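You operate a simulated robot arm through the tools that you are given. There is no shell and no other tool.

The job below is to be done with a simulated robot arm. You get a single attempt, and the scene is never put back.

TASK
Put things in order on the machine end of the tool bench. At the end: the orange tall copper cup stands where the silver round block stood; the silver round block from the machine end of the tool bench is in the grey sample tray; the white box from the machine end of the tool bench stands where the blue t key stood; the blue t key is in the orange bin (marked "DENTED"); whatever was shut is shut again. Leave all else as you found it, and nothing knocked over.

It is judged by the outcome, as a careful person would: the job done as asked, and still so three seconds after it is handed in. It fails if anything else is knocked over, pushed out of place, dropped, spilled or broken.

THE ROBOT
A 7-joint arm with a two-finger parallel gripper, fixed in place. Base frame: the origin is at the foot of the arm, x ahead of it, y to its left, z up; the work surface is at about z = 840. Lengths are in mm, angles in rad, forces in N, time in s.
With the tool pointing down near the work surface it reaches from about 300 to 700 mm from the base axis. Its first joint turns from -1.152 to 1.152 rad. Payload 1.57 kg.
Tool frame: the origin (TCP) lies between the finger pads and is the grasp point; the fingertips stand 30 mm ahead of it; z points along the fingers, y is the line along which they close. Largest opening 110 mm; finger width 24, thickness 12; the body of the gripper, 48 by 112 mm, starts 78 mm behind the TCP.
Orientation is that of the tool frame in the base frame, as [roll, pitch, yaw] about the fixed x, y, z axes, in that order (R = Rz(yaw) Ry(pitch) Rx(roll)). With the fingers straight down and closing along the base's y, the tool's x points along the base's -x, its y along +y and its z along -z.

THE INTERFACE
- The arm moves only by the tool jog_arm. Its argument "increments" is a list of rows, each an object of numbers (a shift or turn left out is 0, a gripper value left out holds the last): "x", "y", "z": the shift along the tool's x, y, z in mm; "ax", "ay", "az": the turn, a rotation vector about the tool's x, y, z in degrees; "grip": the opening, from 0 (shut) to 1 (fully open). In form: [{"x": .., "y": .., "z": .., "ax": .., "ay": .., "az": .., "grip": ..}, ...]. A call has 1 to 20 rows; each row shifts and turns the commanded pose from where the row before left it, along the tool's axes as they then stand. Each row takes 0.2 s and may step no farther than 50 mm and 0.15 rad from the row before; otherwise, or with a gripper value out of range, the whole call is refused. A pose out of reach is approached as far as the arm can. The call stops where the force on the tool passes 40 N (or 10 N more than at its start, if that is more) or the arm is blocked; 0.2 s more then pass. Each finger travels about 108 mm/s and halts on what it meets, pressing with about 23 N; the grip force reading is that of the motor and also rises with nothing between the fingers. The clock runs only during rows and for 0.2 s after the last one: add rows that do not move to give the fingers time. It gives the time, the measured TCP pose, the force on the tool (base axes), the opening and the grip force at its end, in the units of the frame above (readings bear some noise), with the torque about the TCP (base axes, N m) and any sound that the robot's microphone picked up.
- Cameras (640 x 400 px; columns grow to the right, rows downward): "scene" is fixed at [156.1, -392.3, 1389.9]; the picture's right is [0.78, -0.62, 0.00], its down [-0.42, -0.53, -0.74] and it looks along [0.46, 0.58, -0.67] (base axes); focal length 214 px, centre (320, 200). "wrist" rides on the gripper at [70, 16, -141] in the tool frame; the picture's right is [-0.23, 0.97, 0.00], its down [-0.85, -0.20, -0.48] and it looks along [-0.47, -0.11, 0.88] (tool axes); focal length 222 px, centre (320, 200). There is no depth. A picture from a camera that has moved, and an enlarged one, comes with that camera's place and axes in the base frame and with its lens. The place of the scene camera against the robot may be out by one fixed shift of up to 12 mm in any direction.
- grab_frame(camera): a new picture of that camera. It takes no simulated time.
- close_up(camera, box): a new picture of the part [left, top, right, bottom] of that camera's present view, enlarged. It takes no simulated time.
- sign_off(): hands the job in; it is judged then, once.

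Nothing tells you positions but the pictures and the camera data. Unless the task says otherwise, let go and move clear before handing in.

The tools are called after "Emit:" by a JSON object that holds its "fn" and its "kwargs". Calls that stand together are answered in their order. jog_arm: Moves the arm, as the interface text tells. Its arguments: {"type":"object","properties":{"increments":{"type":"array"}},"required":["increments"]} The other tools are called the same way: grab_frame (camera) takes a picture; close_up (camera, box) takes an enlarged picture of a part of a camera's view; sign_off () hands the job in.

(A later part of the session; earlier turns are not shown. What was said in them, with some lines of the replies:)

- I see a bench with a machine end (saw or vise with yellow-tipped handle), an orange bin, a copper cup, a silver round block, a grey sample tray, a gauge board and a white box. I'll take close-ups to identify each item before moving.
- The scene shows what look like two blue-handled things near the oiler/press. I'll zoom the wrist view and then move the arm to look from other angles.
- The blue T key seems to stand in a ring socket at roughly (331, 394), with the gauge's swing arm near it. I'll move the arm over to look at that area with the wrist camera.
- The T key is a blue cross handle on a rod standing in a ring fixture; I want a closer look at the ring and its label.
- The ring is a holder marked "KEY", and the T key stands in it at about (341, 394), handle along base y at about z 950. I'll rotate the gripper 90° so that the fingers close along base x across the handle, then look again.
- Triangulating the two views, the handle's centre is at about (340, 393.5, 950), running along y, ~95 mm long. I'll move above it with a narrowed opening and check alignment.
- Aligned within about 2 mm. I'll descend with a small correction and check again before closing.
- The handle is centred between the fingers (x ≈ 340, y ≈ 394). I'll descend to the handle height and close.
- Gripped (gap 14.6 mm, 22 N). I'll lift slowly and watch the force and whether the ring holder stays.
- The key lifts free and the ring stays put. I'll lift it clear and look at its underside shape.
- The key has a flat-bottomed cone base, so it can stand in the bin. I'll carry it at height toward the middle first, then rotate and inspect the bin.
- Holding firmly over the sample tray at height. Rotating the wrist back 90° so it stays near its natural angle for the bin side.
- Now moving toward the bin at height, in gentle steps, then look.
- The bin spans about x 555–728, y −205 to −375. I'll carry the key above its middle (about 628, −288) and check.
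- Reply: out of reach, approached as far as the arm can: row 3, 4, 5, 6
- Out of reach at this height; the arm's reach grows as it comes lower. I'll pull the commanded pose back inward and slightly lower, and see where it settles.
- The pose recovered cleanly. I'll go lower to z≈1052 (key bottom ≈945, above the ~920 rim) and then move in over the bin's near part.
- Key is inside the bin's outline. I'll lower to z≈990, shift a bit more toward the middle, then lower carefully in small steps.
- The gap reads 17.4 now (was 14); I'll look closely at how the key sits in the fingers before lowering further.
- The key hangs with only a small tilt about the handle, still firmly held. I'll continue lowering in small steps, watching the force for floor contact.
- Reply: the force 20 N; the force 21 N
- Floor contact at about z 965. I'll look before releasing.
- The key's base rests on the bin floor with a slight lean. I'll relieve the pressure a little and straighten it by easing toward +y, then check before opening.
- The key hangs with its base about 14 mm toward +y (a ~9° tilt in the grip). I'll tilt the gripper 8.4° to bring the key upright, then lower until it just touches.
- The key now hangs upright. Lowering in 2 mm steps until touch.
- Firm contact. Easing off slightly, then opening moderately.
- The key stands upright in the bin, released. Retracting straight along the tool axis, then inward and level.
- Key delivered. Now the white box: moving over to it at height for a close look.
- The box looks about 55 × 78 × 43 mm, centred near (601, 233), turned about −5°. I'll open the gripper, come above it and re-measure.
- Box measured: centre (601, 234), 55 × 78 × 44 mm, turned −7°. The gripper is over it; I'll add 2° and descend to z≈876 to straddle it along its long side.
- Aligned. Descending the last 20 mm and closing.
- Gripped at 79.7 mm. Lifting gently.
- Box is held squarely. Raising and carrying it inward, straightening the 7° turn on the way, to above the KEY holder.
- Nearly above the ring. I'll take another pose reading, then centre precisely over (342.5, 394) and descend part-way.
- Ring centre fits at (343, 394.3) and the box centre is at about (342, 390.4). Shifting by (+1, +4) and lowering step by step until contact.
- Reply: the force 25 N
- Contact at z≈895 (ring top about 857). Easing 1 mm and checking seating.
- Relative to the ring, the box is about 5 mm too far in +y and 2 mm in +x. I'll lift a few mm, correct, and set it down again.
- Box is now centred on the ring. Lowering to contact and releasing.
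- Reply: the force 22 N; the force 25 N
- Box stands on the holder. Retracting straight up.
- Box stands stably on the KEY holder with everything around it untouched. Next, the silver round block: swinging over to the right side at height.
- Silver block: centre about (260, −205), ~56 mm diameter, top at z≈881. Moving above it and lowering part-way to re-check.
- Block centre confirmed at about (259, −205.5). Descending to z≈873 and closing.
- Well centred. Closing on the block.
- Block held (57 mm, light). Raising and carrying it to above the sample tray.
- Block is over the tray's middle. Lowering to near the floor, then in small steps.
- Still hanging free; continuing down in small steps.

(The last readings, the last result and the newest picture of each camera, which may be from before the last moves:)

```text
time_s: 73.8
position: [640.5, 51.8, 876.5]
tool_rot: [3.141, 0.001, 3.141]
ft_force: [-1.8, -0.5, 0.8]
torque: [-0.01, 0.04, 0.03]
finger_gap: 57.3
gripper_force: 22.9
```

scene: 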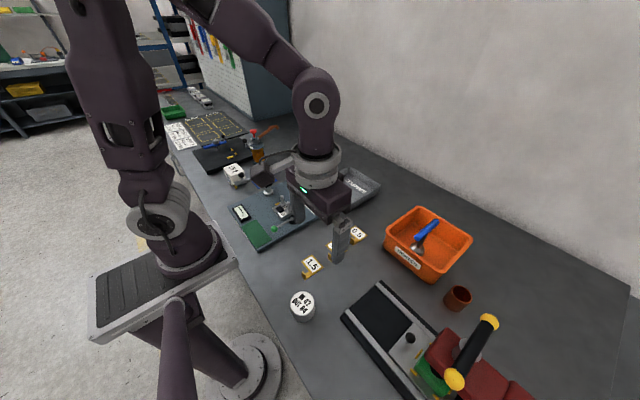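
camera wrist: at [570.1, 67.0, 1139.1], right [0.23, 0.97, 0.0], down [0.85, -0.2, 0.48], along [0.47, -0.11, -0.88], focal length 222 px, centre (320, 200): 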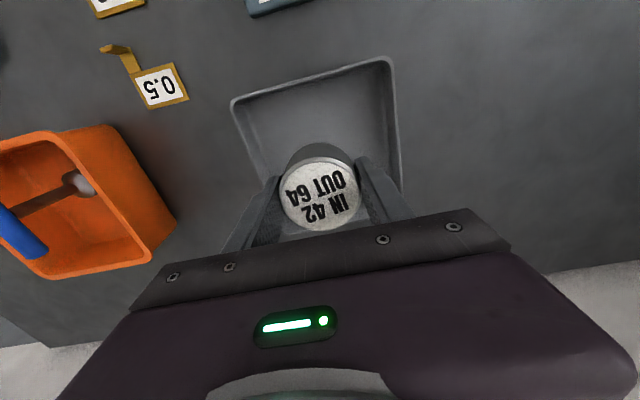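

The block has touched the tray floor. Opening the fingers modestly (inside the tray).

Emit:
{"fn": "jog_arm", "kwargs": {"increments": [{"grip": 0.55}, {"grip": 0.6}, {"grip": 0.66}, {"grip": 0.72}, {}]}}

Emit:
{"fn": "grab_frame", "kwargs": {"camera": "wrist"}}

Emit:
{"fn": "close_up", "kwargs": {"camera": "scene", "box": [290, 130, 410, 230]}}

```text
time_s: 75.0
position: [639.5, 50.6, 876.0]
tool_rot: [-3.141, 0.0, 3.141]
ft_force: [0.1, 0.7, -0.2]
torque: [0.0, 0.0, -0.01]
finger_gap: 79.0
gripper_force: 0.0
```

```text
taken
camera wrist: at [570.4, 66.5, 1018.3], right [0.23, 0.97, 0.0], down [0.85, -0.2, 0.48], along [0.47, -0.11, -0.88], focal length 222 px, centre (320, 200)
```

wrist: 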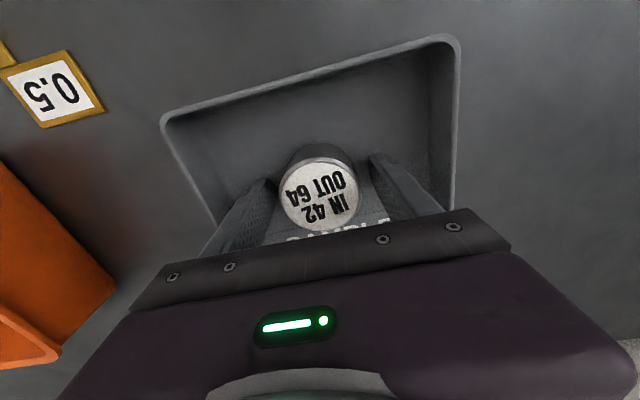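

```text
4.00 times, centred on (350, 180) of scene
camera zoom: at [156.1, -392.3, 1389.9], right [0.78, -0.62, 0.0], down [-0.42, -0.53, -0.74], along [0.46, 0.58, -0.67], focal length 858 px, centre (200, 280)
```

zoom: 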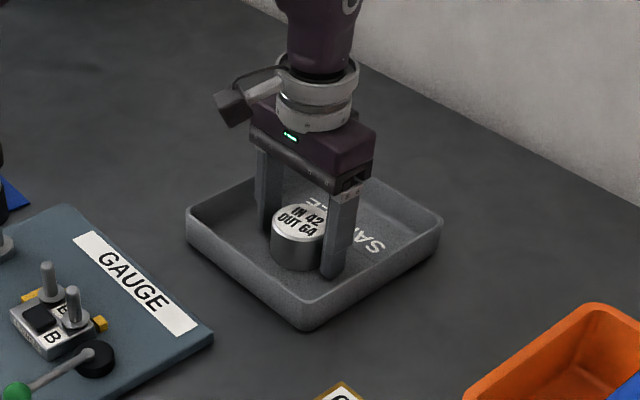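

Block stands in the tray. Retracting up, then inward and around toward the copper cup, staying clear of the bin.

Emit:
{"fn": "jog_arm", "kwargs": {"increments": [{"z": -15}, {"z": -30}, {"z": -45}, {"z": -45}, {"x": 40, "y": -20, "z": -10}, {"x": 40, "y": -25, "z": -10}, {"x": 40, "y": -25}, {"x": 30, "y": -38}, {"y": -45}, {"y": -45}, {"y": -45}, {"y": -45}, {}]}}

Emit:
{"fn": "grab_frame", "kwargs": {"camera": "wrist"}}

Emit:
{"fn": "grab_frame", "kwargs": {"camera": "scene"}}

```text
time_s: 77.8
position: [493.2, -233.7, 1035.7]
tool_rot: [-3.141, -0.002, 3.14]
ft_force: [-0.7, 0.1, 0.0]
torque: [-0.03, -0.01, 0.01]
finger_gap: 79.5
gripper_force: 0.0
```

```text
taken
camera wrist: at [422.4, -219.0, 1177.1], right [0.23, 0.97, 0.0], down [0.85, -0.2, 0.48], along [0.47, -0.11, -0.88], focal length 222 px, centre (320, 200)
```

wrist: 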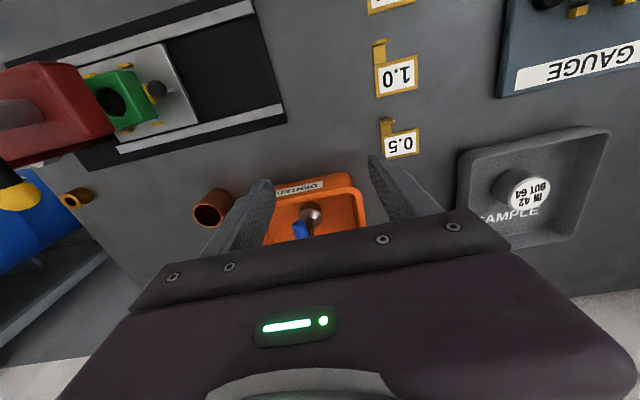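

```text
taken
```

scene: 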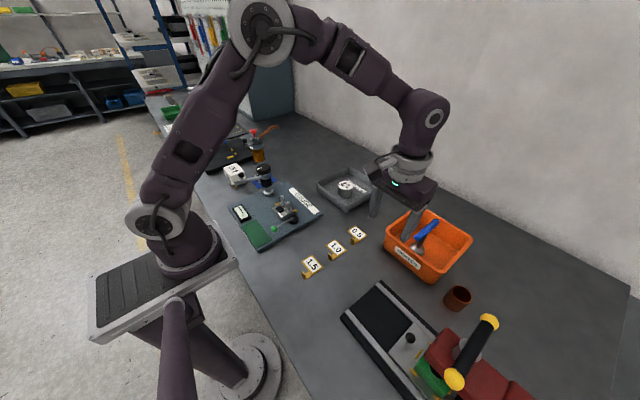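

Emit:
{"fn": "close_up", "kwargs": {"camera": "wrist", "box": [40, 150, 280, 270]}}

Emit:
{"fn": "close_up", "kwargs": {"camera": "scene", "box": [400, 260, 540, 380]}}

```text
2.67 times, centred on (160, 210) of wrist
camera zoom: at [422.4, -219.0, 1177.1], right [0.23, 0.97, 0.0], down [0.85, -0.2, 0.48], along [0.47, -0.11, -0.88], focal length 592 px, centre (747, 173)
```

zoom: 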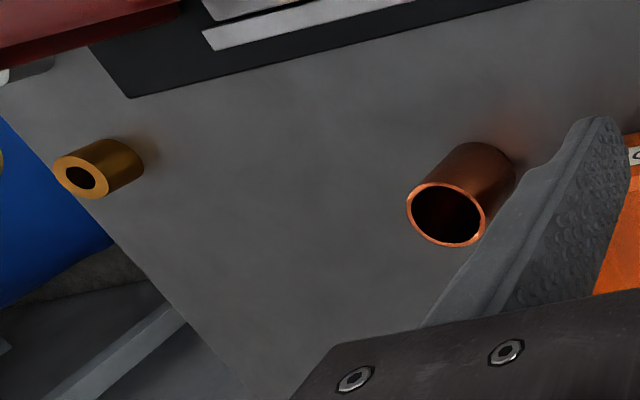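

```text
3.33 times, centred on (470, 320) of scene
camera zoom: at [156.1, -392.3, 1389.9], right [0.78, -0.62, 0.0], down [-0.42, -0.53, -0.74], along [0.46, 0.58, -0.67], focal length 715 px, centre (-180, -200)
```

zoom: 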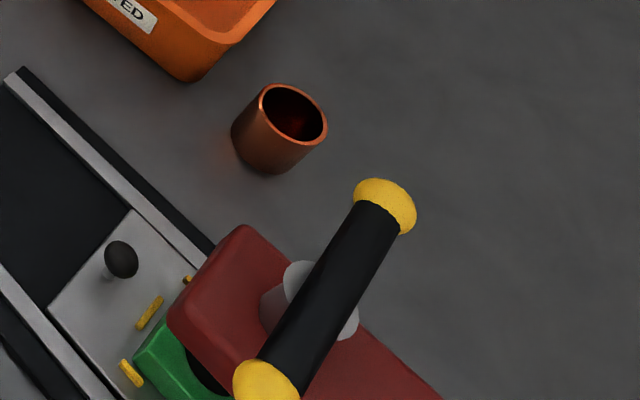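

The copper cup (47 mm wide, ~62 mm tall) stands near (556, −422), close to the reach limit and near the bin. I'll turn the gripper so that its fingers pass clear of the bin, tilt it slightly outward for reach, and then look again.

Emit:
{"fn": "jog_arm", "kwargs": {"increments": [{"az": 8.57}, {"az": 8.57}, {"az": 8.57}, {"az": 8.57}, {"az": 8.57}, {"az": 8.57}, {"az": 8.57}, {"ay": -6}, {"grip": 0.62}, {}]}}

Emit:
{"fn": "grab_frame", "kwargs": {"camera": "wrist"}}

Emit:
{"fn": "grab_frame", "kwargs": {"camera": "scene"}}

```text
time_s: 80.0
position: [489.3, -236.8, 1032.7]
tool_rot: [3.141, 0.105, 2.091]
ft_force: [-0.7, 0.5, 0.1]
torque: [0.01, -0.02, 0.02]
finger_gap: 68.3
gripper_force: 0.1
```

```text
taken
camera wrist: at [462.0, -157.2, 1165.5], right [0.96, 0.29, 0.02], down [0.23, -0.79, 0.57], along [0.18, -0.54, -0.82], focal length 222 px, centre (320, 200)
```

wrist: 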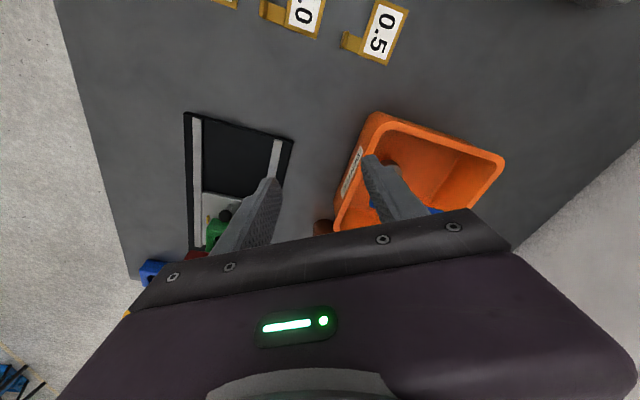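

```text
taken
```

scene: 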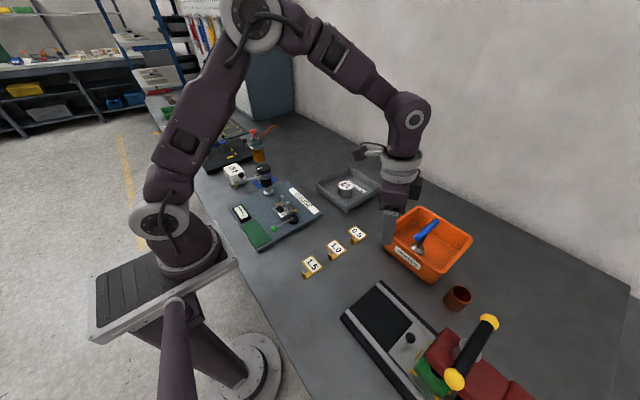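

Moving closer toward the cup at height for a centred look.

Emit:
{"fn": "jog_arm", "kwargs": {"increments": [{"x": -30, "y": -8, "z": 10}, {"x": -40, "y": -10, "z": 14}, {"x": -18, "y": -5, "z": 5}, {}]}}

Emit:
{"fn": "grab_frame", "kwargs": {"camera": "wrist"}}

Emit:
{"fn": "close_up", "kwargs": {"camera": "wrist", "box": [240, 100, 440, 240]}}

Emit:
{"fn": "close_up", "kwargs": {"camera": "scene", "box": [370, 200, 530, 360]}}

```text
time_s: 81.0
position: [513.6, -326.7, 1012.6]
tool_rot: [3.141, 0.105, 2.093]
ft_force: [0.0, 0.2, 0.1]
torque: [0.01, 0.01, -0.02]
finger_gap: 68.2
gripper_force: 0.0
```

```text
taken
camera wrist: at [485.8, -245.6, 1146.2], right [0.96, 0.29, 0.02], down [0.23, -0.79, 0.57], along [0.18, -0.54, -0.82], focal length 222 px, centre (320, 200)
```

wrist: 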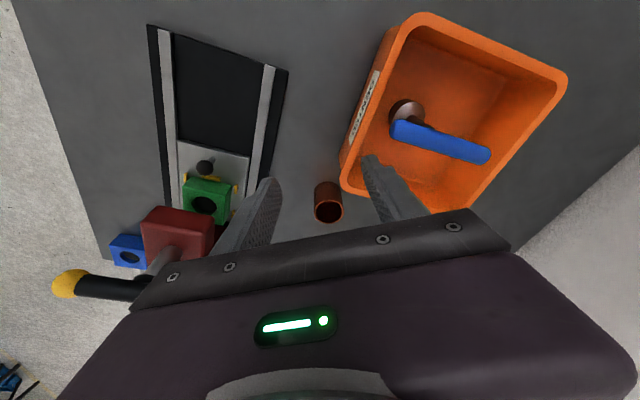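

```text
2.86 times, centred on (340, 170) of wrist
camera zoom: at [485.8, -245.6, 1146.2], right [0.96, 0.29, 0.02], down [0.23, -0.79, 0.57], along [0.18, -0.54, -0.82], focal length 635 px, centre (263, 286)
```

zoom: 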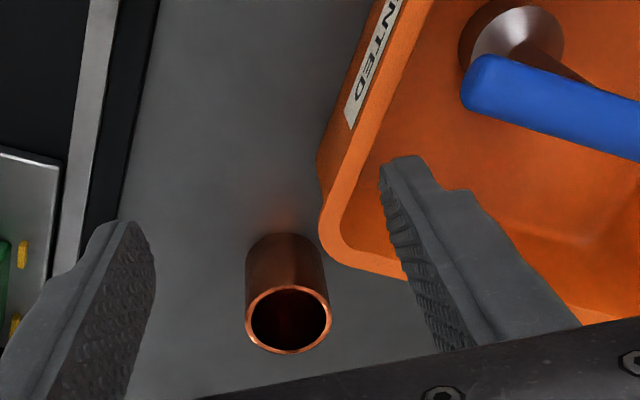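

```text
2.50 times, centred on (450, 280) of scene
camera zoom: at [156.1, -392.3, 1389.9], right [0.78, -0.62, 0.0], down [-0.42, -0.53, -0.74], along [0.46, 0.58, -0.67], focal length 536 px, centre (-5, 0)
```

zoom: 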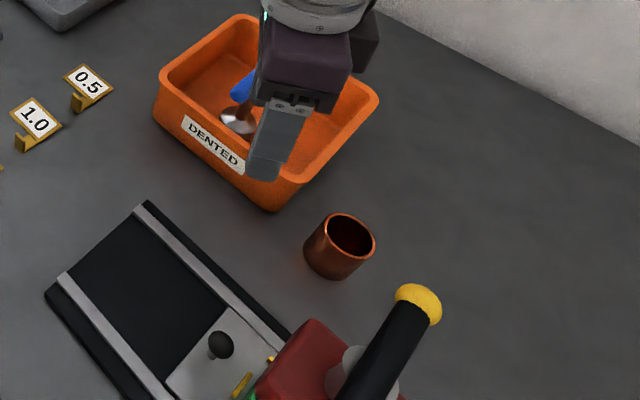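

Cup rim centre confirmed at (557, −420.5), bin edge at y≈−370 leaving room for the finger. Moving to the approach point above the cup along the tilted tool axis.

Emit:
{"fn": "jog_arm", "kwargs": {"increments": [{"x": -25, "y": -3, "z": 12}, {"x": -38, "y": -4, "z": 18}, {"x": -25.7, "y": -2.4, "z": 14.6}, {}]}}

Emit:
{"fn": "grab_frame", "kwargs": {"camera": "wrist"}}

Emit:
{"fn": "close_up", "kwargs": {"camera": "wrist", "box": [220, 100, 440, 240]}}

Emit:
{"fn": "close_up", "kwargs": {"camera": "scene", "box": [380, 200, 540, 360]}}

```text
time_s: 82.0
position: [549.6, -411.6, 977.2]
tool_rot: [-3.14, 0.102, 2.092]
ft_force: [0.7, -0.4, 0.4]
torque: [0.01, 0.0, -0.03]
finger_gap: 68.1
gripper_force: 0.2
```

```text
taken
camera wrist: at [522.6, -331.2, 1109.5], right [0.96, 0.29, 0.02], down [0.23, -0.79, 0.56], along [0.18, -0.54, -0.83], focal length 222 px, centre (320, 200)
```

wrist: 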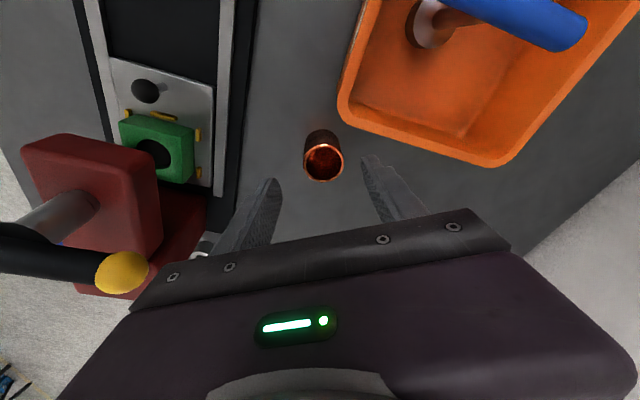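

```text
2.86 times, centred on (330, 170) of wrist
camera zoom: at [522.6, -331.2, 1109.5], right [0.96, 0.29, 0.02], down [0.23, -0.79, 0.56], along [0.18, -0.54, -0.83], focal length 635 px, centre (291, 286)
```

zoom: 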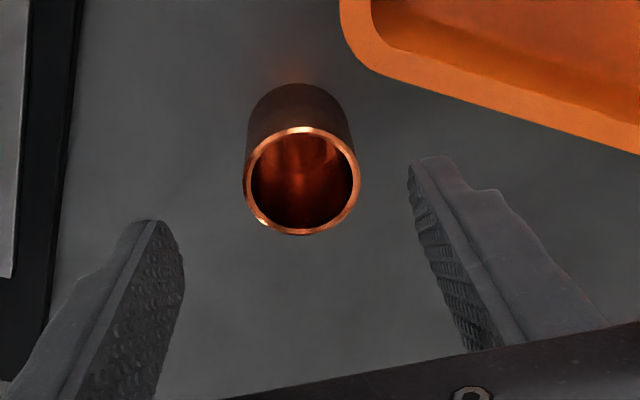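

```text
2.50 times, centred on (460, 280) of scene
camera zoom: at [156.1, -392.3, 1389.9], right [0.78, -0.62, 0.0], down [-0.42, -0.53, -0.74], along [0.46, 0.58, -0.67], focal length 536 px, centre (-30, 0)
```

zoom: 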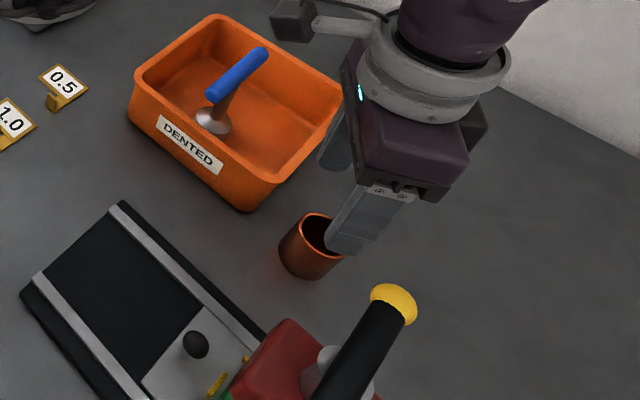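

Cup centre refined to (558.5, −421.5). Correcting slightly and descending half-way along the tool axis.

Emit:
{"fn": "jog_arm", "kwargs": {"increments": [{"x": -2.6, "y": 2.5, "z": 15}, {"z": 20}, {"z": 20}, {}]}}

Emit:
{"fn": "close_up", "kwargs": {"camera": "wrist", "box": [220, 100, 440, 240]}}

Emit:
{"fn": "close_up", "kwargs": {"camera": "scene", "box": [380, 200, 540, 360]}}

```text
time_s: 83.0
position: [556.0, -417.9, 923.6]
tool_rot: [-3.139, 0.103, 2.094]
ft_force: [0.8, 0.4, 0.1]
torque: [-0.01, 0.0, -0.03]
finger_gap: 68.2
gripper_force: 0.1
```

```text
2.86 times, centred on (330, 170) of wrist
camera zoom: at [529.5, -337.9, 1056.4], right [0.96, 0.29, 0.02], down [0.23, -0.79, 0.57], along [0.18, -0.54, -0.82], focal length 635 px, centre (291, 286)
```

zoom: 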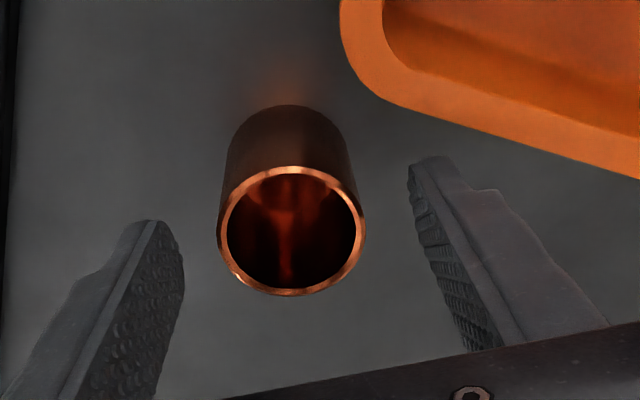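

```text
2.50 times, centred on (460, 280) of scene
camera zoom: at [156.1, -392.3, 1389.9], right [0.78, -0.62, 0.0], down [-0.42, -0.53, -0.74], along [0.46, 0.58, -0.67], focal length 536 px, centre (-30, 0)
```

zoom: 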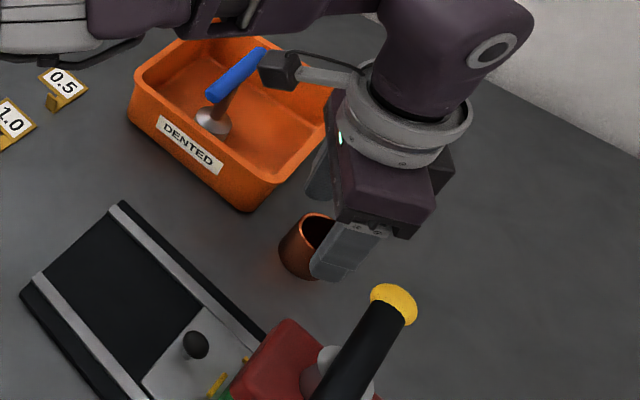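

On line. Descending the remaining 45 mm and closing.

Emit:
{"fn": "jog_arm", "kwargs": {"increments": [{"z": 20}, {"z": 15}, {"z": 9}, {}]}}

Emit:
{"fn": "close_up", "kwargs": {"camera": "wrist", "box": [220, 100, 440, 240]}}

Emit:
{"fn": "close_up", "kwargs": {"camera": "scene", "box": [380, 200, 540, 360]}}

```text
time_s: 84.0
position: [559.7, -420.5, 878.4]
tool_rot: [3.141, 0.105, 2.092]
ft_force: [0.0, -0.8, 0.2]
torque: [0.02, -0.03, 0.0]
finger_gap: 68.3
gripper_force: 0.1
```

```text
2.86 times, centred on (330, 170) of wrist
camera zoom: at [531.6, -340.2, 1011.6], right [0.96, 0.29, 0.02], down [0.23, -0.79, 0.57], along [0.18, -0.54, -0.82], focal length 635 px, centre (291, 286)
```

zoom: 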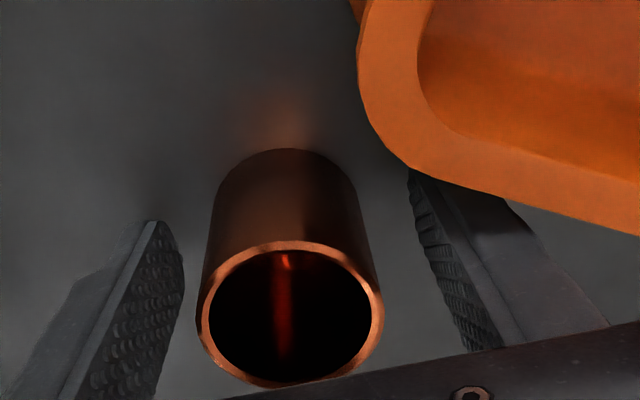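

```text
2.50 times, centred on (460, 280) of scene
camera zoom: at [156.1, -392.3, 1389.9], right [0.78, -0.62, 0.0], down [-0.42, -0.53, -0.74], along [0.46, 0.58, -0.67], focal length 536 px, centre (-30, 0)
```

zoom: 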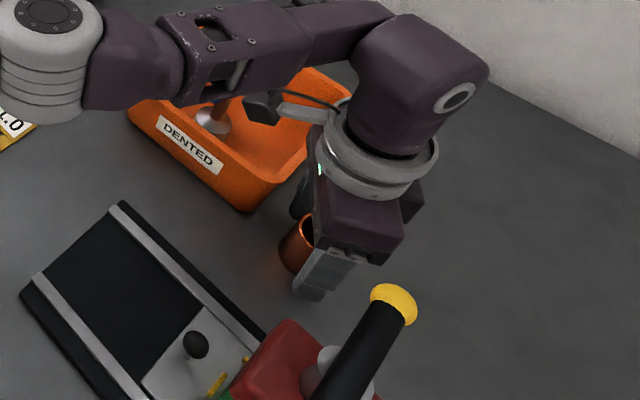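

No contact, cup centred between the fingers. Closing.

Emit:
{"fn": "jog_arm", "kwargs": {"increments": [{"grip": 0.5}, {"grip": 0.42}, {"grip": 0.34}, {"grip": 0.3}, {}]}}

Emit:
{"fn": "close_up", "kwargs": {"camera": "wrist", "box": [220, 100, 440, 240]}}

```text
time_s: 85.2
position: [558.9, -419.7, 878.8]
tool_rot: [-3.141, 0.106, 2.092]
ft_force: [-0.1, 0.8, -0.6]
torque: [0.01, 0.01, 0.04]
finger_gap: 43.3
gripper_force: 23.5
```

```text
2.86 times, centred on (330, 170) of wrist
camera zoom: at [531.6, -340.2, 1011.8], right [0.96, 0.29, 0.02], down [0.23, -0.79, 0.57], along [0.18, -0.54, -0.82], focal length 635 px, centre (291, 286)
```

zoom: 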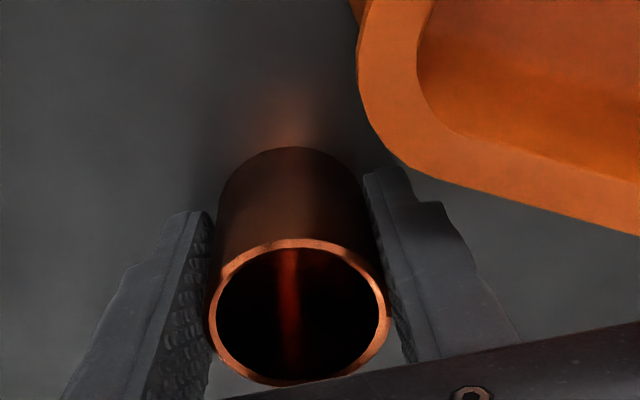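

Gripped at 43.3 mm. Lifting straight up in base z.

Emit:
{"fn": "jog_arm", "kwargs": {"increments": [{"x": -0.6, "z": -6}, {"x": -1.2, "z": -12}, {"x": -2.1, "z": -20}, {"x": -2.6, "z": -25}, {"x": -2.6, "z": -25}, {}]}}

Emit:
{"fn": "close_up", "kwargs": {"camera": "scene", "box": [380, 200, 540, 360]}}

Emit:
{"fn": "grab_frame", "kwargs": {"camera": "wrist"}}

```text
time_s: 86.6
position: [556.1, -416.4, 966.8]
tool_rot: [-3.141, 0.105, 2.096]
ft_force: [-0.4, -0.4, -0.4]
torque: [0.0, 0.0, 0.0]
finger_gap: 43.4
gripper_force: 23.4
out of reach, approached as far as the arm can: row 1
```

```text
2.50 times, centred on (460, 280) of scene
camera zoom: at [156.1, -392.3, 1389.9], right [0.78, -0.62, 0.0], down [-0.42, -0.53, -0.74], along [0.46, 0.58, -0.67], focal length 536 px, centre (-30, 0)
```

zoom: 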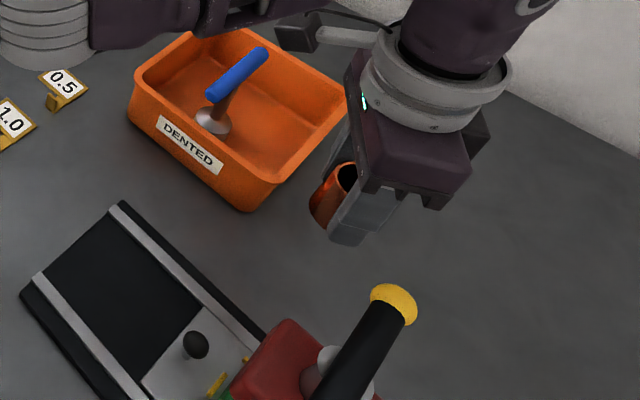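

```text
taken
camera wrist: at [528.1, -335.9, 1099.4], right [0.96, 0.29, 0.02], down [0.23, -0.79, 0.57], along [0.18, -0.54, -0.82], focal length 222 px, centre (320, 200)
```

wrist: 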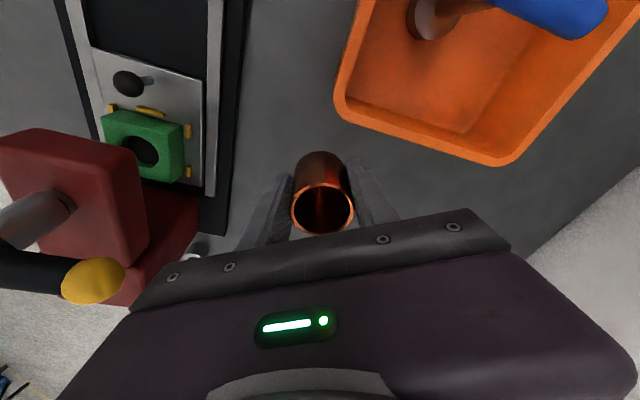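

Cup is up. Carrying it away from the bin and the machine lever, inward toward the block's old spot.

Emit:
{"fn": "jog_arm", "kwargs": {"increments": [{"x": 16, "y": -3, "z": -9}, {"x": 32, "y": -6, "z": -18}, {"x": 33, "y": -6.6, "z": -16.7}, {"x": 38.8, "y": -8.2, "z": -6.8}, {"x": 38.8, "y": -8.2, "z": -6.8}, {"x": 38.9, "y": -8.1, "z": -6.8}, {"x": 30, "y": -19, "z": -3}, {"x": 32, "y": -21, "z": -3.4}, {"x": 30, "y": -19, "z": -3.2}, {"x": 21, "y": -14.1, "z": -2.3}, {}, {}]}}

Emit:
{"fn": "grab_frame", "kwargs": {"camera": "scene"}}

Emit:
{"fn": "grab_frame", "kwargs": {"camera": "wrist"}}

```text
time_s: 89.2
position: [298.4, -201.0, 1010.7]
tool_rot: [-3.141, 0.104, 2.094]
ft_force: [0.8, 0.2, -0.7]
torque: [0.0, 0.03, -0.01]
finger_gap: 43.2
gripper_force: 23.0
```

```text
taken
```

scene: 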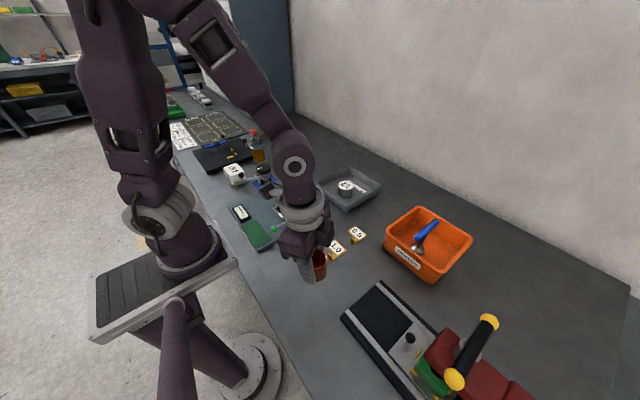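

```text
taken
camera wrist: at [271.5, -121.3, 1143.2], right [0.96, 0.29, 0.02], down [0.23, -0.79, 0.57], along [0.18, -0.54, -0.82], focal length 222 px, centre (320, 200)
```

wrist: 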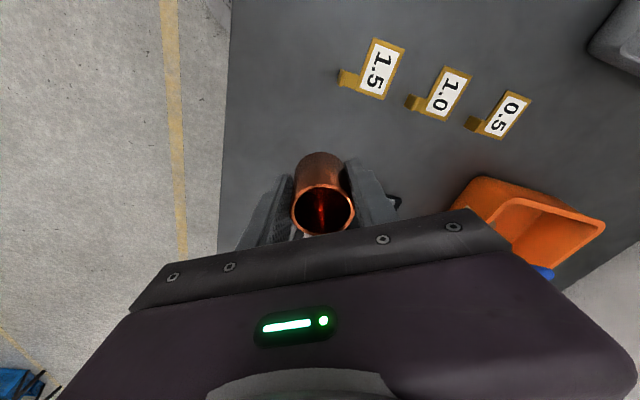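

Moving over the block's old position (259, −205.5) and checking.

Emit:
{"fn": "jog_arm", "kwargs": {"increments": [{"x": 6, "y": -13, "z": -0.7}, {"x": 7, "y": -15, "z": -0.7}, {"x": 3.5, "y": -7.9, "z": -0.4}, {}, {}]}}

Emit:
{"fn": "grab_frame", "kwargs": {"camera": "wrist"}}

Emit:
{"fn": "close_up", "kwargs": {"camera": "scene", "box": [245, 210, 375, 340]}}

```text
time_s: 90.4
position: [260.3, -202.9, 1010.8]
tool_rot: [3.141, 0.105, 2.094]
ft_force: [-0.6, 0.1, -0.4]
torque: [0.03, 0.0, 0.02]
finger_gap: 43.2
gripper_force: 23.2
```

```text
taken
camera wrist: at [232.8, -122.8, 1143.6], right [0.96, 0.29, 0.02], down [0.23, -0.79, 0.57], along [0.18, -0.54, -0.82], focal length 222 px, centre (320, 200)
```

wrist: 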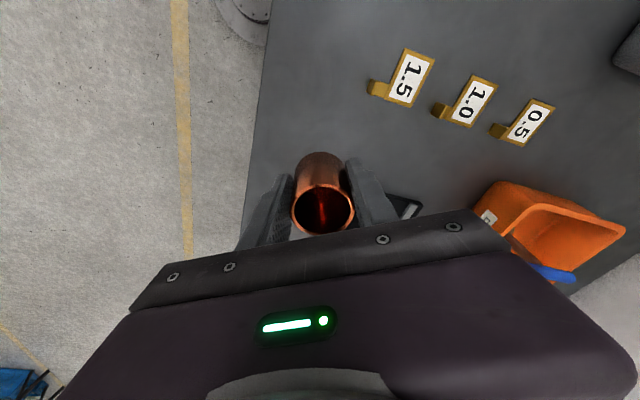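

```text
3.08 times, centred on (310, 275) of scene
camera zoom: at [156.1, -392.3, 1389.9], right [0.78, -0.62, 0.0], down [-0.42, -0.53, -0.74], along [0.46, 0.58, -0.67], focal length 660 px, centre (351, -31)
```

zoom: 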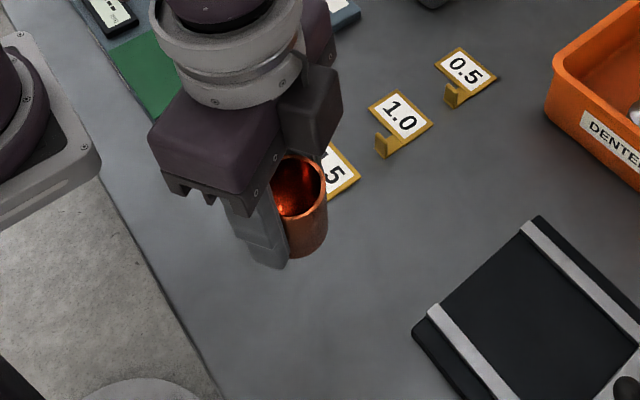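

In reach. Lowering vertically to just above the bench.

Emit:
{"fn": "jog_arm", "kwargs": {"increments": [{"x": 1, "y": -1.9, "z": 20}, {"x": 3.2, "z": 30}, {"x": 3.2, "z": 30}, {"x": 2.6, "z": 25}, {"x": 1.4, "z": 13}, {}]}}

Emit:
{"fn": "grab_frame", "kwargs": {"camera": "wrist"}}

Emit:
{"fn": "close_up", "kwargs": {"camera": "scene", "box": [245, 230, 365, 340]}}

```text
time_s: 91.8
position: [259.8, -205.2, 893.4]
tool_rot: [3.141, 0.105, 2.093]
ft_force: [0.3, 0.4, -1.5]
torque: [0.0, -0.06, 0.05]
finger_gap: 43.2
gripper_force: 23.1
```

```text
taken
camera wrist: at [231.6, -125.7, 1025.5], right [0.96, 0.29, 0.02], down [0.23, -0.79, 0.57], along [0.18, -0.54, -0.82], focal length 222 px, centre (320, 200)
```

wrist: 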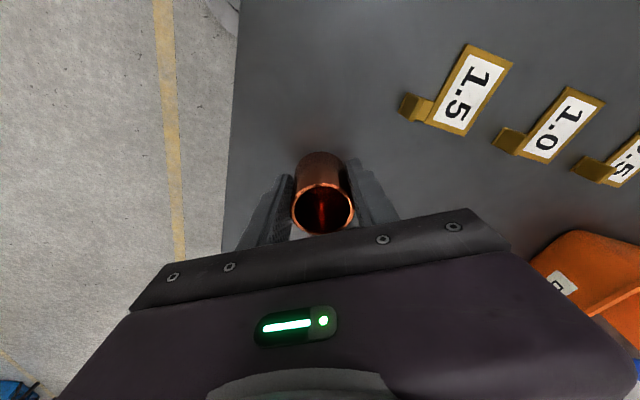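

```text
3.64 times, centred on (305, 285) of scene
camera zoom: at [156.1, -392.3, 1389.9], right [0.78, -0.62, 0.0], down [-0.42, -0.53, -0.74], along [0.46, 0.58, -0.67], focal length 780 px, centre (374, -109)
```

zoom: 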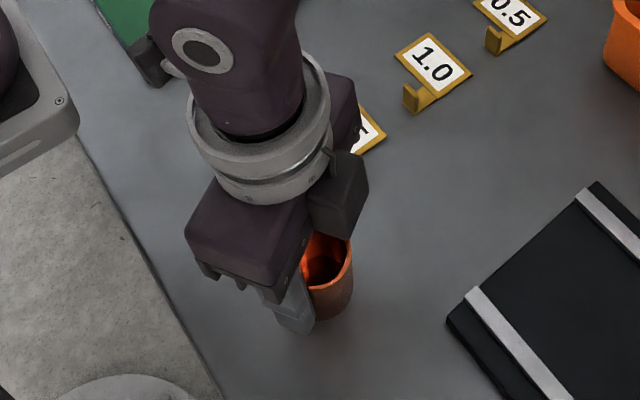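

Emit:
{"fn": "close_up", "kwargs": {"camera": "wrist", "box": [240, 120, 400, 240]}}

Emit:
{"fn": "close_up", "kwargs": {"camera": "scene", "box": [265, 270, 345, 340]}}

Emit:
{"fn": "jog_arm", "kwargs": {"increments": [{}]}}

```text
3.33 times, centred on (320, 180) of wrist
camera zoom: at [231.6, -125.7, 1025.5], right [0.96, 0.29, 0.02], down [0.23, -0.79, 0.57], along [0.18, -0.54, -0.82], focal length 740 px, centre (320, 267)
```

zoom: 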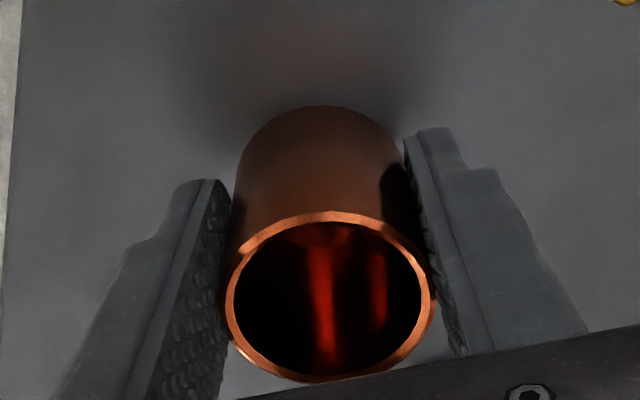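

```text
5.71 times, centred on (305, 305) of scene
camera zoom: at [156.1, -392.3, 1389.9], right [0.78, -0.62, 0.0], down [-0.42, -0.53, -0.74], along [0.46, 0.58, -0.67], focal length 1226 px, centre (406, -400)
```

zoom: 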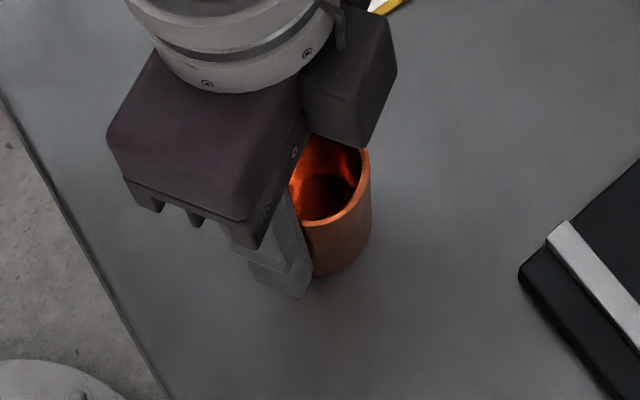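

```text
time_s: 92.2
position: [260.1, -206.0, 891.4]
tool_rot: [3.141, 0.104, 2.094]
ft_force: [-0.5, -0.1, -1.6]
torque: [-0.02, -0.01, 0.0]
finger_gap: 43.1
gripper_force: 23.6
```

Cup centre is about (261, −207.5), so I'll shift ~(−2, +2) and lower in small steps until it touches the bench.

Emit:
{"fn": "jog_arm", "kwargs": {"increments": [{"x": 2.7, "y": -0.7}, {"x": 0.6, "z": 6}, {"x": 0.3, "z": 3}, {}]}}

Emit:
{"fn": "jog_arm", "kwargs": {"increments": [{"x": 0.2, "z": 2}, {}]}}

Emit:
{"fn": "jog_arm", "kwargs": {"increments": [{"x": 0.15, "z": 1.5}, {}]}}

```text
time_s: 93.2
position: [258.1, -203.9, 882.3]
tool_rot: [-3.14, 0.104, 2.094]
ft_force: [0.8, -0.1, -0.9]
torque: [-0.03, 0.01, -0.02]
finger_gap: 43.1
gripper_force: 23.4
```

```text
time_s: 93.8
position: [258.7, -205.1, 880.8]
tool_rot: [-3.14, 0.105, 2.096]
ft_force: [0.4, -1.2, 2.3]
torque: [-0.01, 0.01, -0.01]
finger_gap: 43.0
gripper_force: 23.3
```

```text
time_s: 94.4
position: [257.6, -202.5, 878.6]
tool_rot: [3.141, 0.105, 2.095]
ft_force: [-0.7, -2.1, 3.1]
torque: [-0.08, -0.09, 0.0]
finger_gap: 42.9
gripper_force: 23.1
```

It's touching at the same height as when picked. Checking it's upright before release.

Emit:
{"fn": "close_up", "kwargs": {"camera": "scene", "box": [265, 270, 345, 340]}}

Emit:
{"fn": "jog_arm", "kwargs": {"increments": [{"x": 0.1, "z": 1}, {}]}}

```text
5.71 times, centred on (305, 305) of scene
camera zoom: at [156.1, -392.3, 1389.9], right [0.78, -0.62, 0.0], down [-0.42, -0.53, -0.74], along [0.46, 0.58, -0.67], focal length 1226 px, centre (406, -400)
```

zoom: 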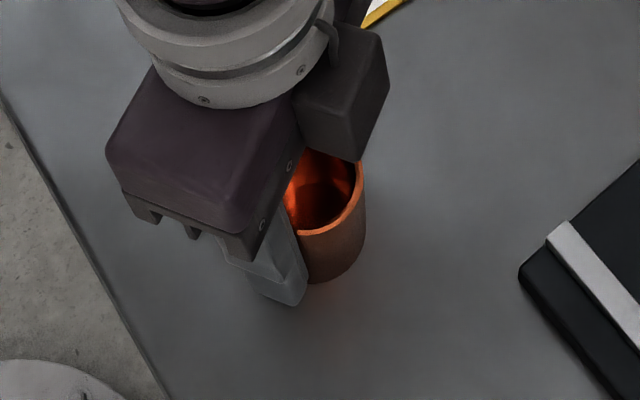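

```text
time_s: 95.0
position: [258.1, -203.8, 877.1]
tool_rot: [-3.141, 0.106, 2.094]
ft_force: [1.8, -1.9, 3.1]
torque: [-0.07, -0.1, -0.02]
finger_gap: 43.1
gripper_force: 23.6
```

Seated. Releasing slowly.

Emit:
{"fn": "jog_arm", "kwargs": {"increments": [{"x": -0.1, "z": -0.8}, {"grip": 0.41}, {"grip": 0.44}, {"grip": 0.5}, {"grip": 0.58}, {"grip": 0.66}, {}]}}

Emit:
{"fn": "close_up", "kwargs": {"camera": "scene", "box": [265, 270, 345, 340]}}

Emit:
{"fn": "close_up", "kwargs": {"camera": "wrist", "box": [220, 100, 440, 240]}}

```text
time_s: 96.6
position: [259.1, -203.3, 878.4]
tool_rot: [3.141, 0.104, 2.094]
ft_force: [-0.1, 0.1, 0.4]
torque: [0.03, 0.03, 0.0]
finger_gap: 72.5
gripper_force: 0.0
```

```text
5.71 times, centred on (305, 305) of scene
camera zoom: at [156.1, -392.3, 1389.9], right [0.78, -0.62, 0.0], down [-0.42, -0.53, -0.74], along [0.46, 0.58, -0.67], focal length 1226 px, centre (406, -400)
```

zoom: 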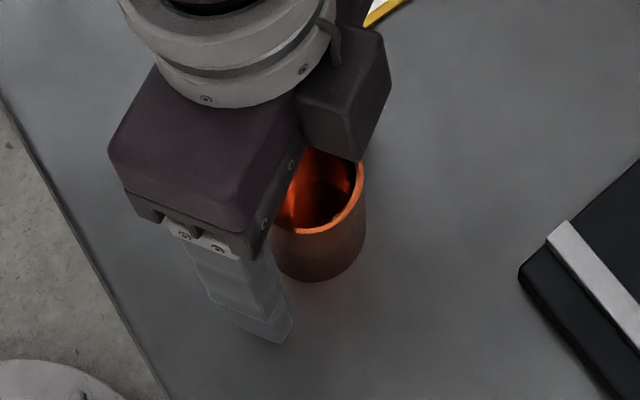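

```text
2.86 times, centred on (330, 170) of wrist
camera zoom: at [231.1, -123.1, 1011.6], right [0.96, 0.29, 0.02], down [0.23, -0.79, 0.57], along [0.18, -0.54, -0.82], focal length 635 px, centre (291, 286)
```

zoom: 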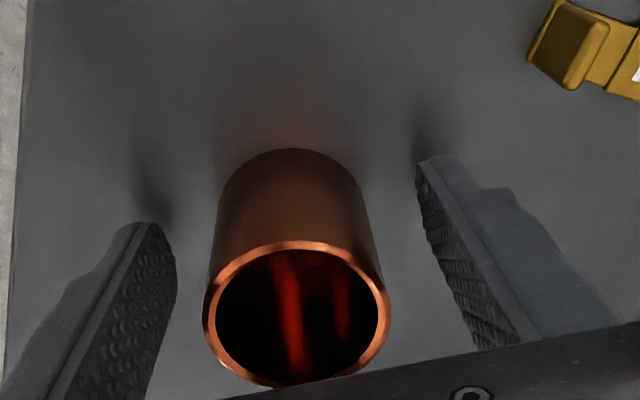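

Cup stands upright at the block's old spot. Retracting vertically, then away.

Emit:
{"fn": "jog_arm", "kwargs": {"increments": [{"x": -1.6, "z": -15}, {"x": -3.2, "z": -30}, {"x": -4.2, "z": -40}, {"x": -4.2, "z": -40}, {"x": -4.2, "z": -40}, {}]}}

Emit:
{"fn": "jog_arm", "kwargs": {"increments": [{"ay": 6}, {"y": 30}, {"y": 40}, {"y": 40}, {"y": 40}, {}]}}

Emit:
{"fn": "grab_frame", "kwargs": {"camera": "scene"}}

Emit:
{"fn": "grab_frame", "kwargs": {"camera": "wrist"}}

```text
time_s: 98.0
position: [258.7, -204.7, 1045.1]
tool_rot: [-3.141, 0.105, 2.093]
ft_force: [-0.1, -0.1, 0.1]
torque: [0.02, -0.01, -0.01]
finger_gap: 72.3
gripper_force: 0.0
```

```text
time_s: 99.4
position: [385.2, -127.2, 1043.8]
tool_rot: [3.141, -0.001, 2.092]
ft_force: [0.3, 0.6, 1.2]
torque: [0.02, 0.05, 0.02]
finger_gap: 72.2
gripper_force: 0.1
```

```text
taken
```

scene: 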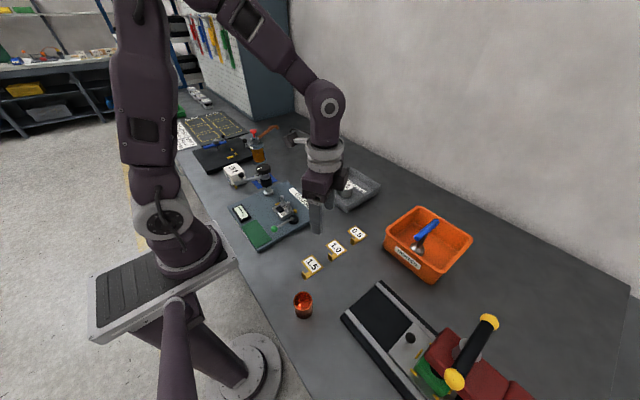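

```text
taken
camera wrist: at [364.1, -59.2, 1185.6], right [0.96, 0.29, 0.0], down [0.25, -0.84, 0.48], along [0.14, -0.46, -0.88], focal length 222 px, centre (320, 200)
```

wrist: 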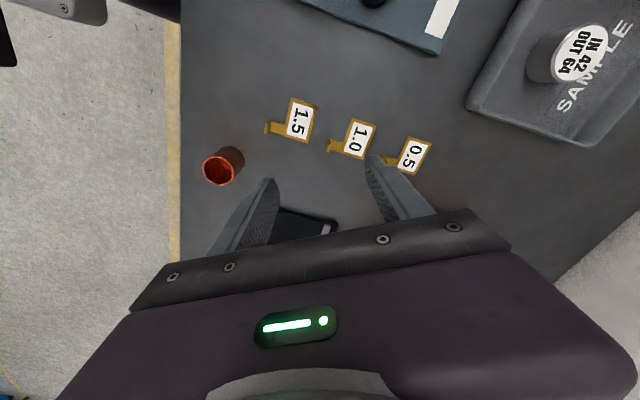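

All four items appear placed. I'll verify each with close-ups and compare against the starting picture.

Emit:
{"fn": "close_up", "kwargs": {"camera": "scene", "box": [265, 270, 345, 340]}}

Emit:
{"fn": "close_up", "kwargs": {"camera": "scene", "box": [200, 120, 360, 220]}}

Emit:
{"fn": "close_up", "kwargs": {"camera": "scene", "box": [340, 200, 500, 300]}}

Emit:
{"fn": "close_up", "kwargs": {"camera": "scene", "box": [380, 270, 540, 400]}}

Emit:
{"fn": "close_up", "kwargs": {"camera": "scene", "box": [150, 60, 310, 160]}}

```text
5.71 times, centred on (305, 305) of scene
camera zoom: at [156.2, -392.2, 1389.9], right [0.78, -0.62, 0.0], down [-0.42, -0.53, -0.74], along [0.46, 0.58, -0.67], focal length 1226 px, centre (406, -400)
```

zoom: 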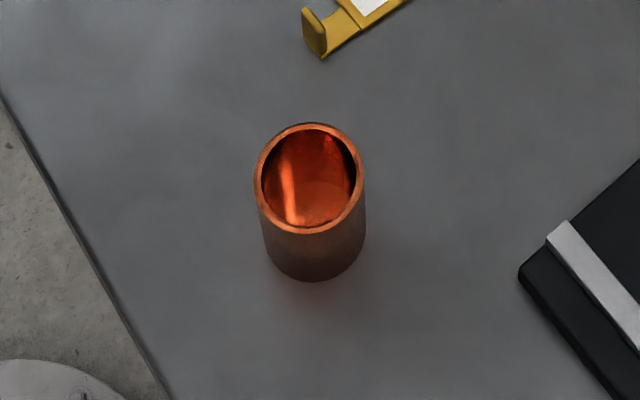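

```text
4.00 times, centred on (280, 170) of scene
camera zoom: at [156.2, -392.2, 1389.9], right [0.78, -0.62, 0.0], down [-0.42, -0.53, -0.74], along [0.46, 0.58, -0.67], focal length 858 px, centre (480, 320)
```

zoom: 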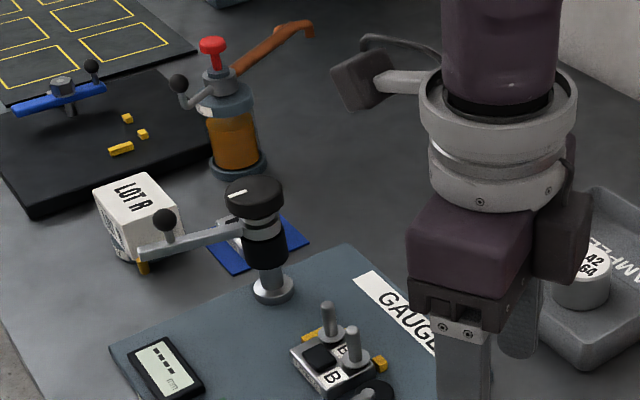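

```text
4.00 times, centred on (420, 250) of scene
camera zoom: at [156.2, -392.2, 1389.9], right [0.78, -0.62, 0.0], down [-0.42, -0.53, -0.74], along [0.46, 0.58, -0.67], focal length 858 px, centre (-80, 0)
```

zoom: 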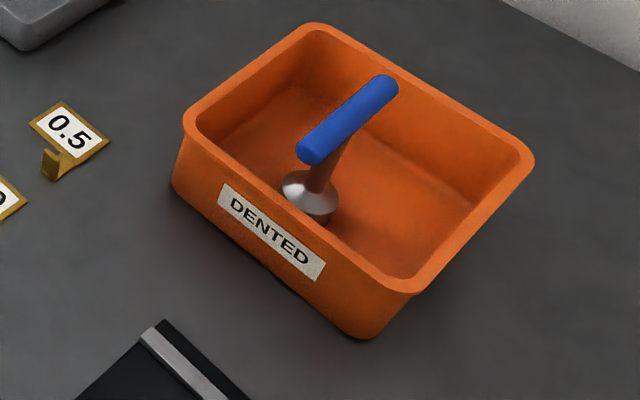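

```text
3.08 times, centred on (460, 335) of scene
camera zoom: at [156.2, -392.2, 1389.9], right [0.78, -0.62, 0.0], down [-0.42, -0.53, -0.74], along [0.46, 0.58, -0.67], focal length 660 px, centre (-111, -215)
```

zoom: 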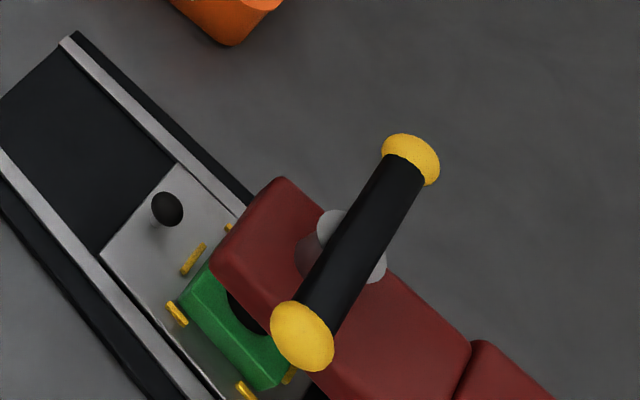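

```text
4.00 times, centred on (230, 110) of scene
camera zoom: at [156.2, -392.2, 1389.9], right [0.78, -0.62, 0.0], down [-0.42, -0.53, -0.74], along [0.46, 0.58, -0.67], focal length 858 px, centre (680, 560)
```

zoom: 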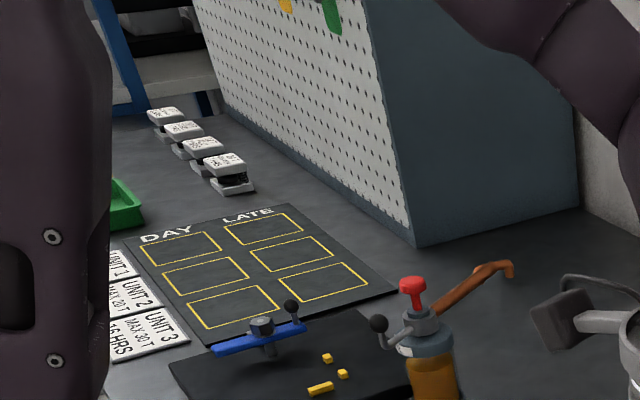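

Everything matches: cup upright where the block was, block in the sample tray, box level on the KEY holder, T key standing in the DENTED bin, and the rest as in the first pictures (nothing was opened). I'll raise the arm a bit clear and do a final check.

Emit:
{"fn": "jog_arm", "kwargs": {"increments": [{"z": -30}, {"z": -40}, {"z": -40}, {}, {}, {}]}}

Emit:
{"fn": "grab_frame", "kwargs": {"camera": "scene"}}

Emit:
{"fn": "close_up", "kwargs": {"camera": "scene", "box": [205, 130, 285, 195]}}

```text
time_s: 100.8
position: [387.1, -129.3, 1154.2]
tool_rot: [3.141, 0.001, 2.094]
ft_force: [-0.9, 0.5, 0.5]
torque: [0.02, 0.02, -0.02]
finger_gap: 72.4
gripper_force: 0.0
```

```text
taken
```

scene: 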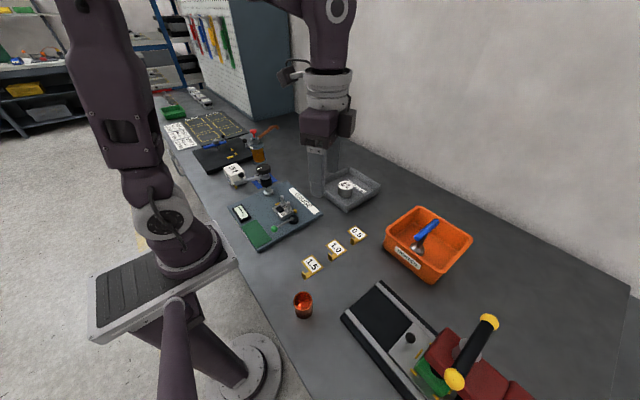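

```text
6.15 times, centred on (245, 162) of scene
camera zoom: at [156.1, -392.3, 1389.9], right [0.78, -0.62, 0.0], down [-0.42, -0.53, -0.74], along [0.46, 0.58, -0.67], focal length 1320 px, centre (782, 431)
```

zoom: 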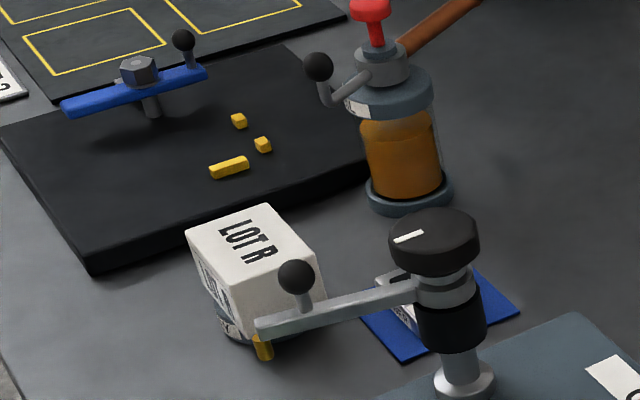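

All four items are in place and steady, the arm is clear with nothing in the gripper, and the rest of the bench looks as I found it. Handing in.

Emit:
{"fn": "sign_off", "kwargs": {}}

```text
The job is handed in.
```

The job is done and handed in. In the last pictures all four items were standing steady in their new places:

- **Blue T key:** it stands upright in the orange "DENTED" bin.
- **White box:** it stands level on the "KEY" ring where the T key stood, centred on it to within a few millimetres. That ring stayed on the bench when I lifted the key, so the box rests on top of it.
- **Silver round block:** it stands in the grey sample tray.
- **Copper cup:** it stands upright where the silver block was, within about 2 mm of the same spot.

I saw nothing shut on the bench and opened nothing, so there was nothing to close again. The rest of the bench looks the same as in the first pictures. The gripper is empty and well clear of everything.
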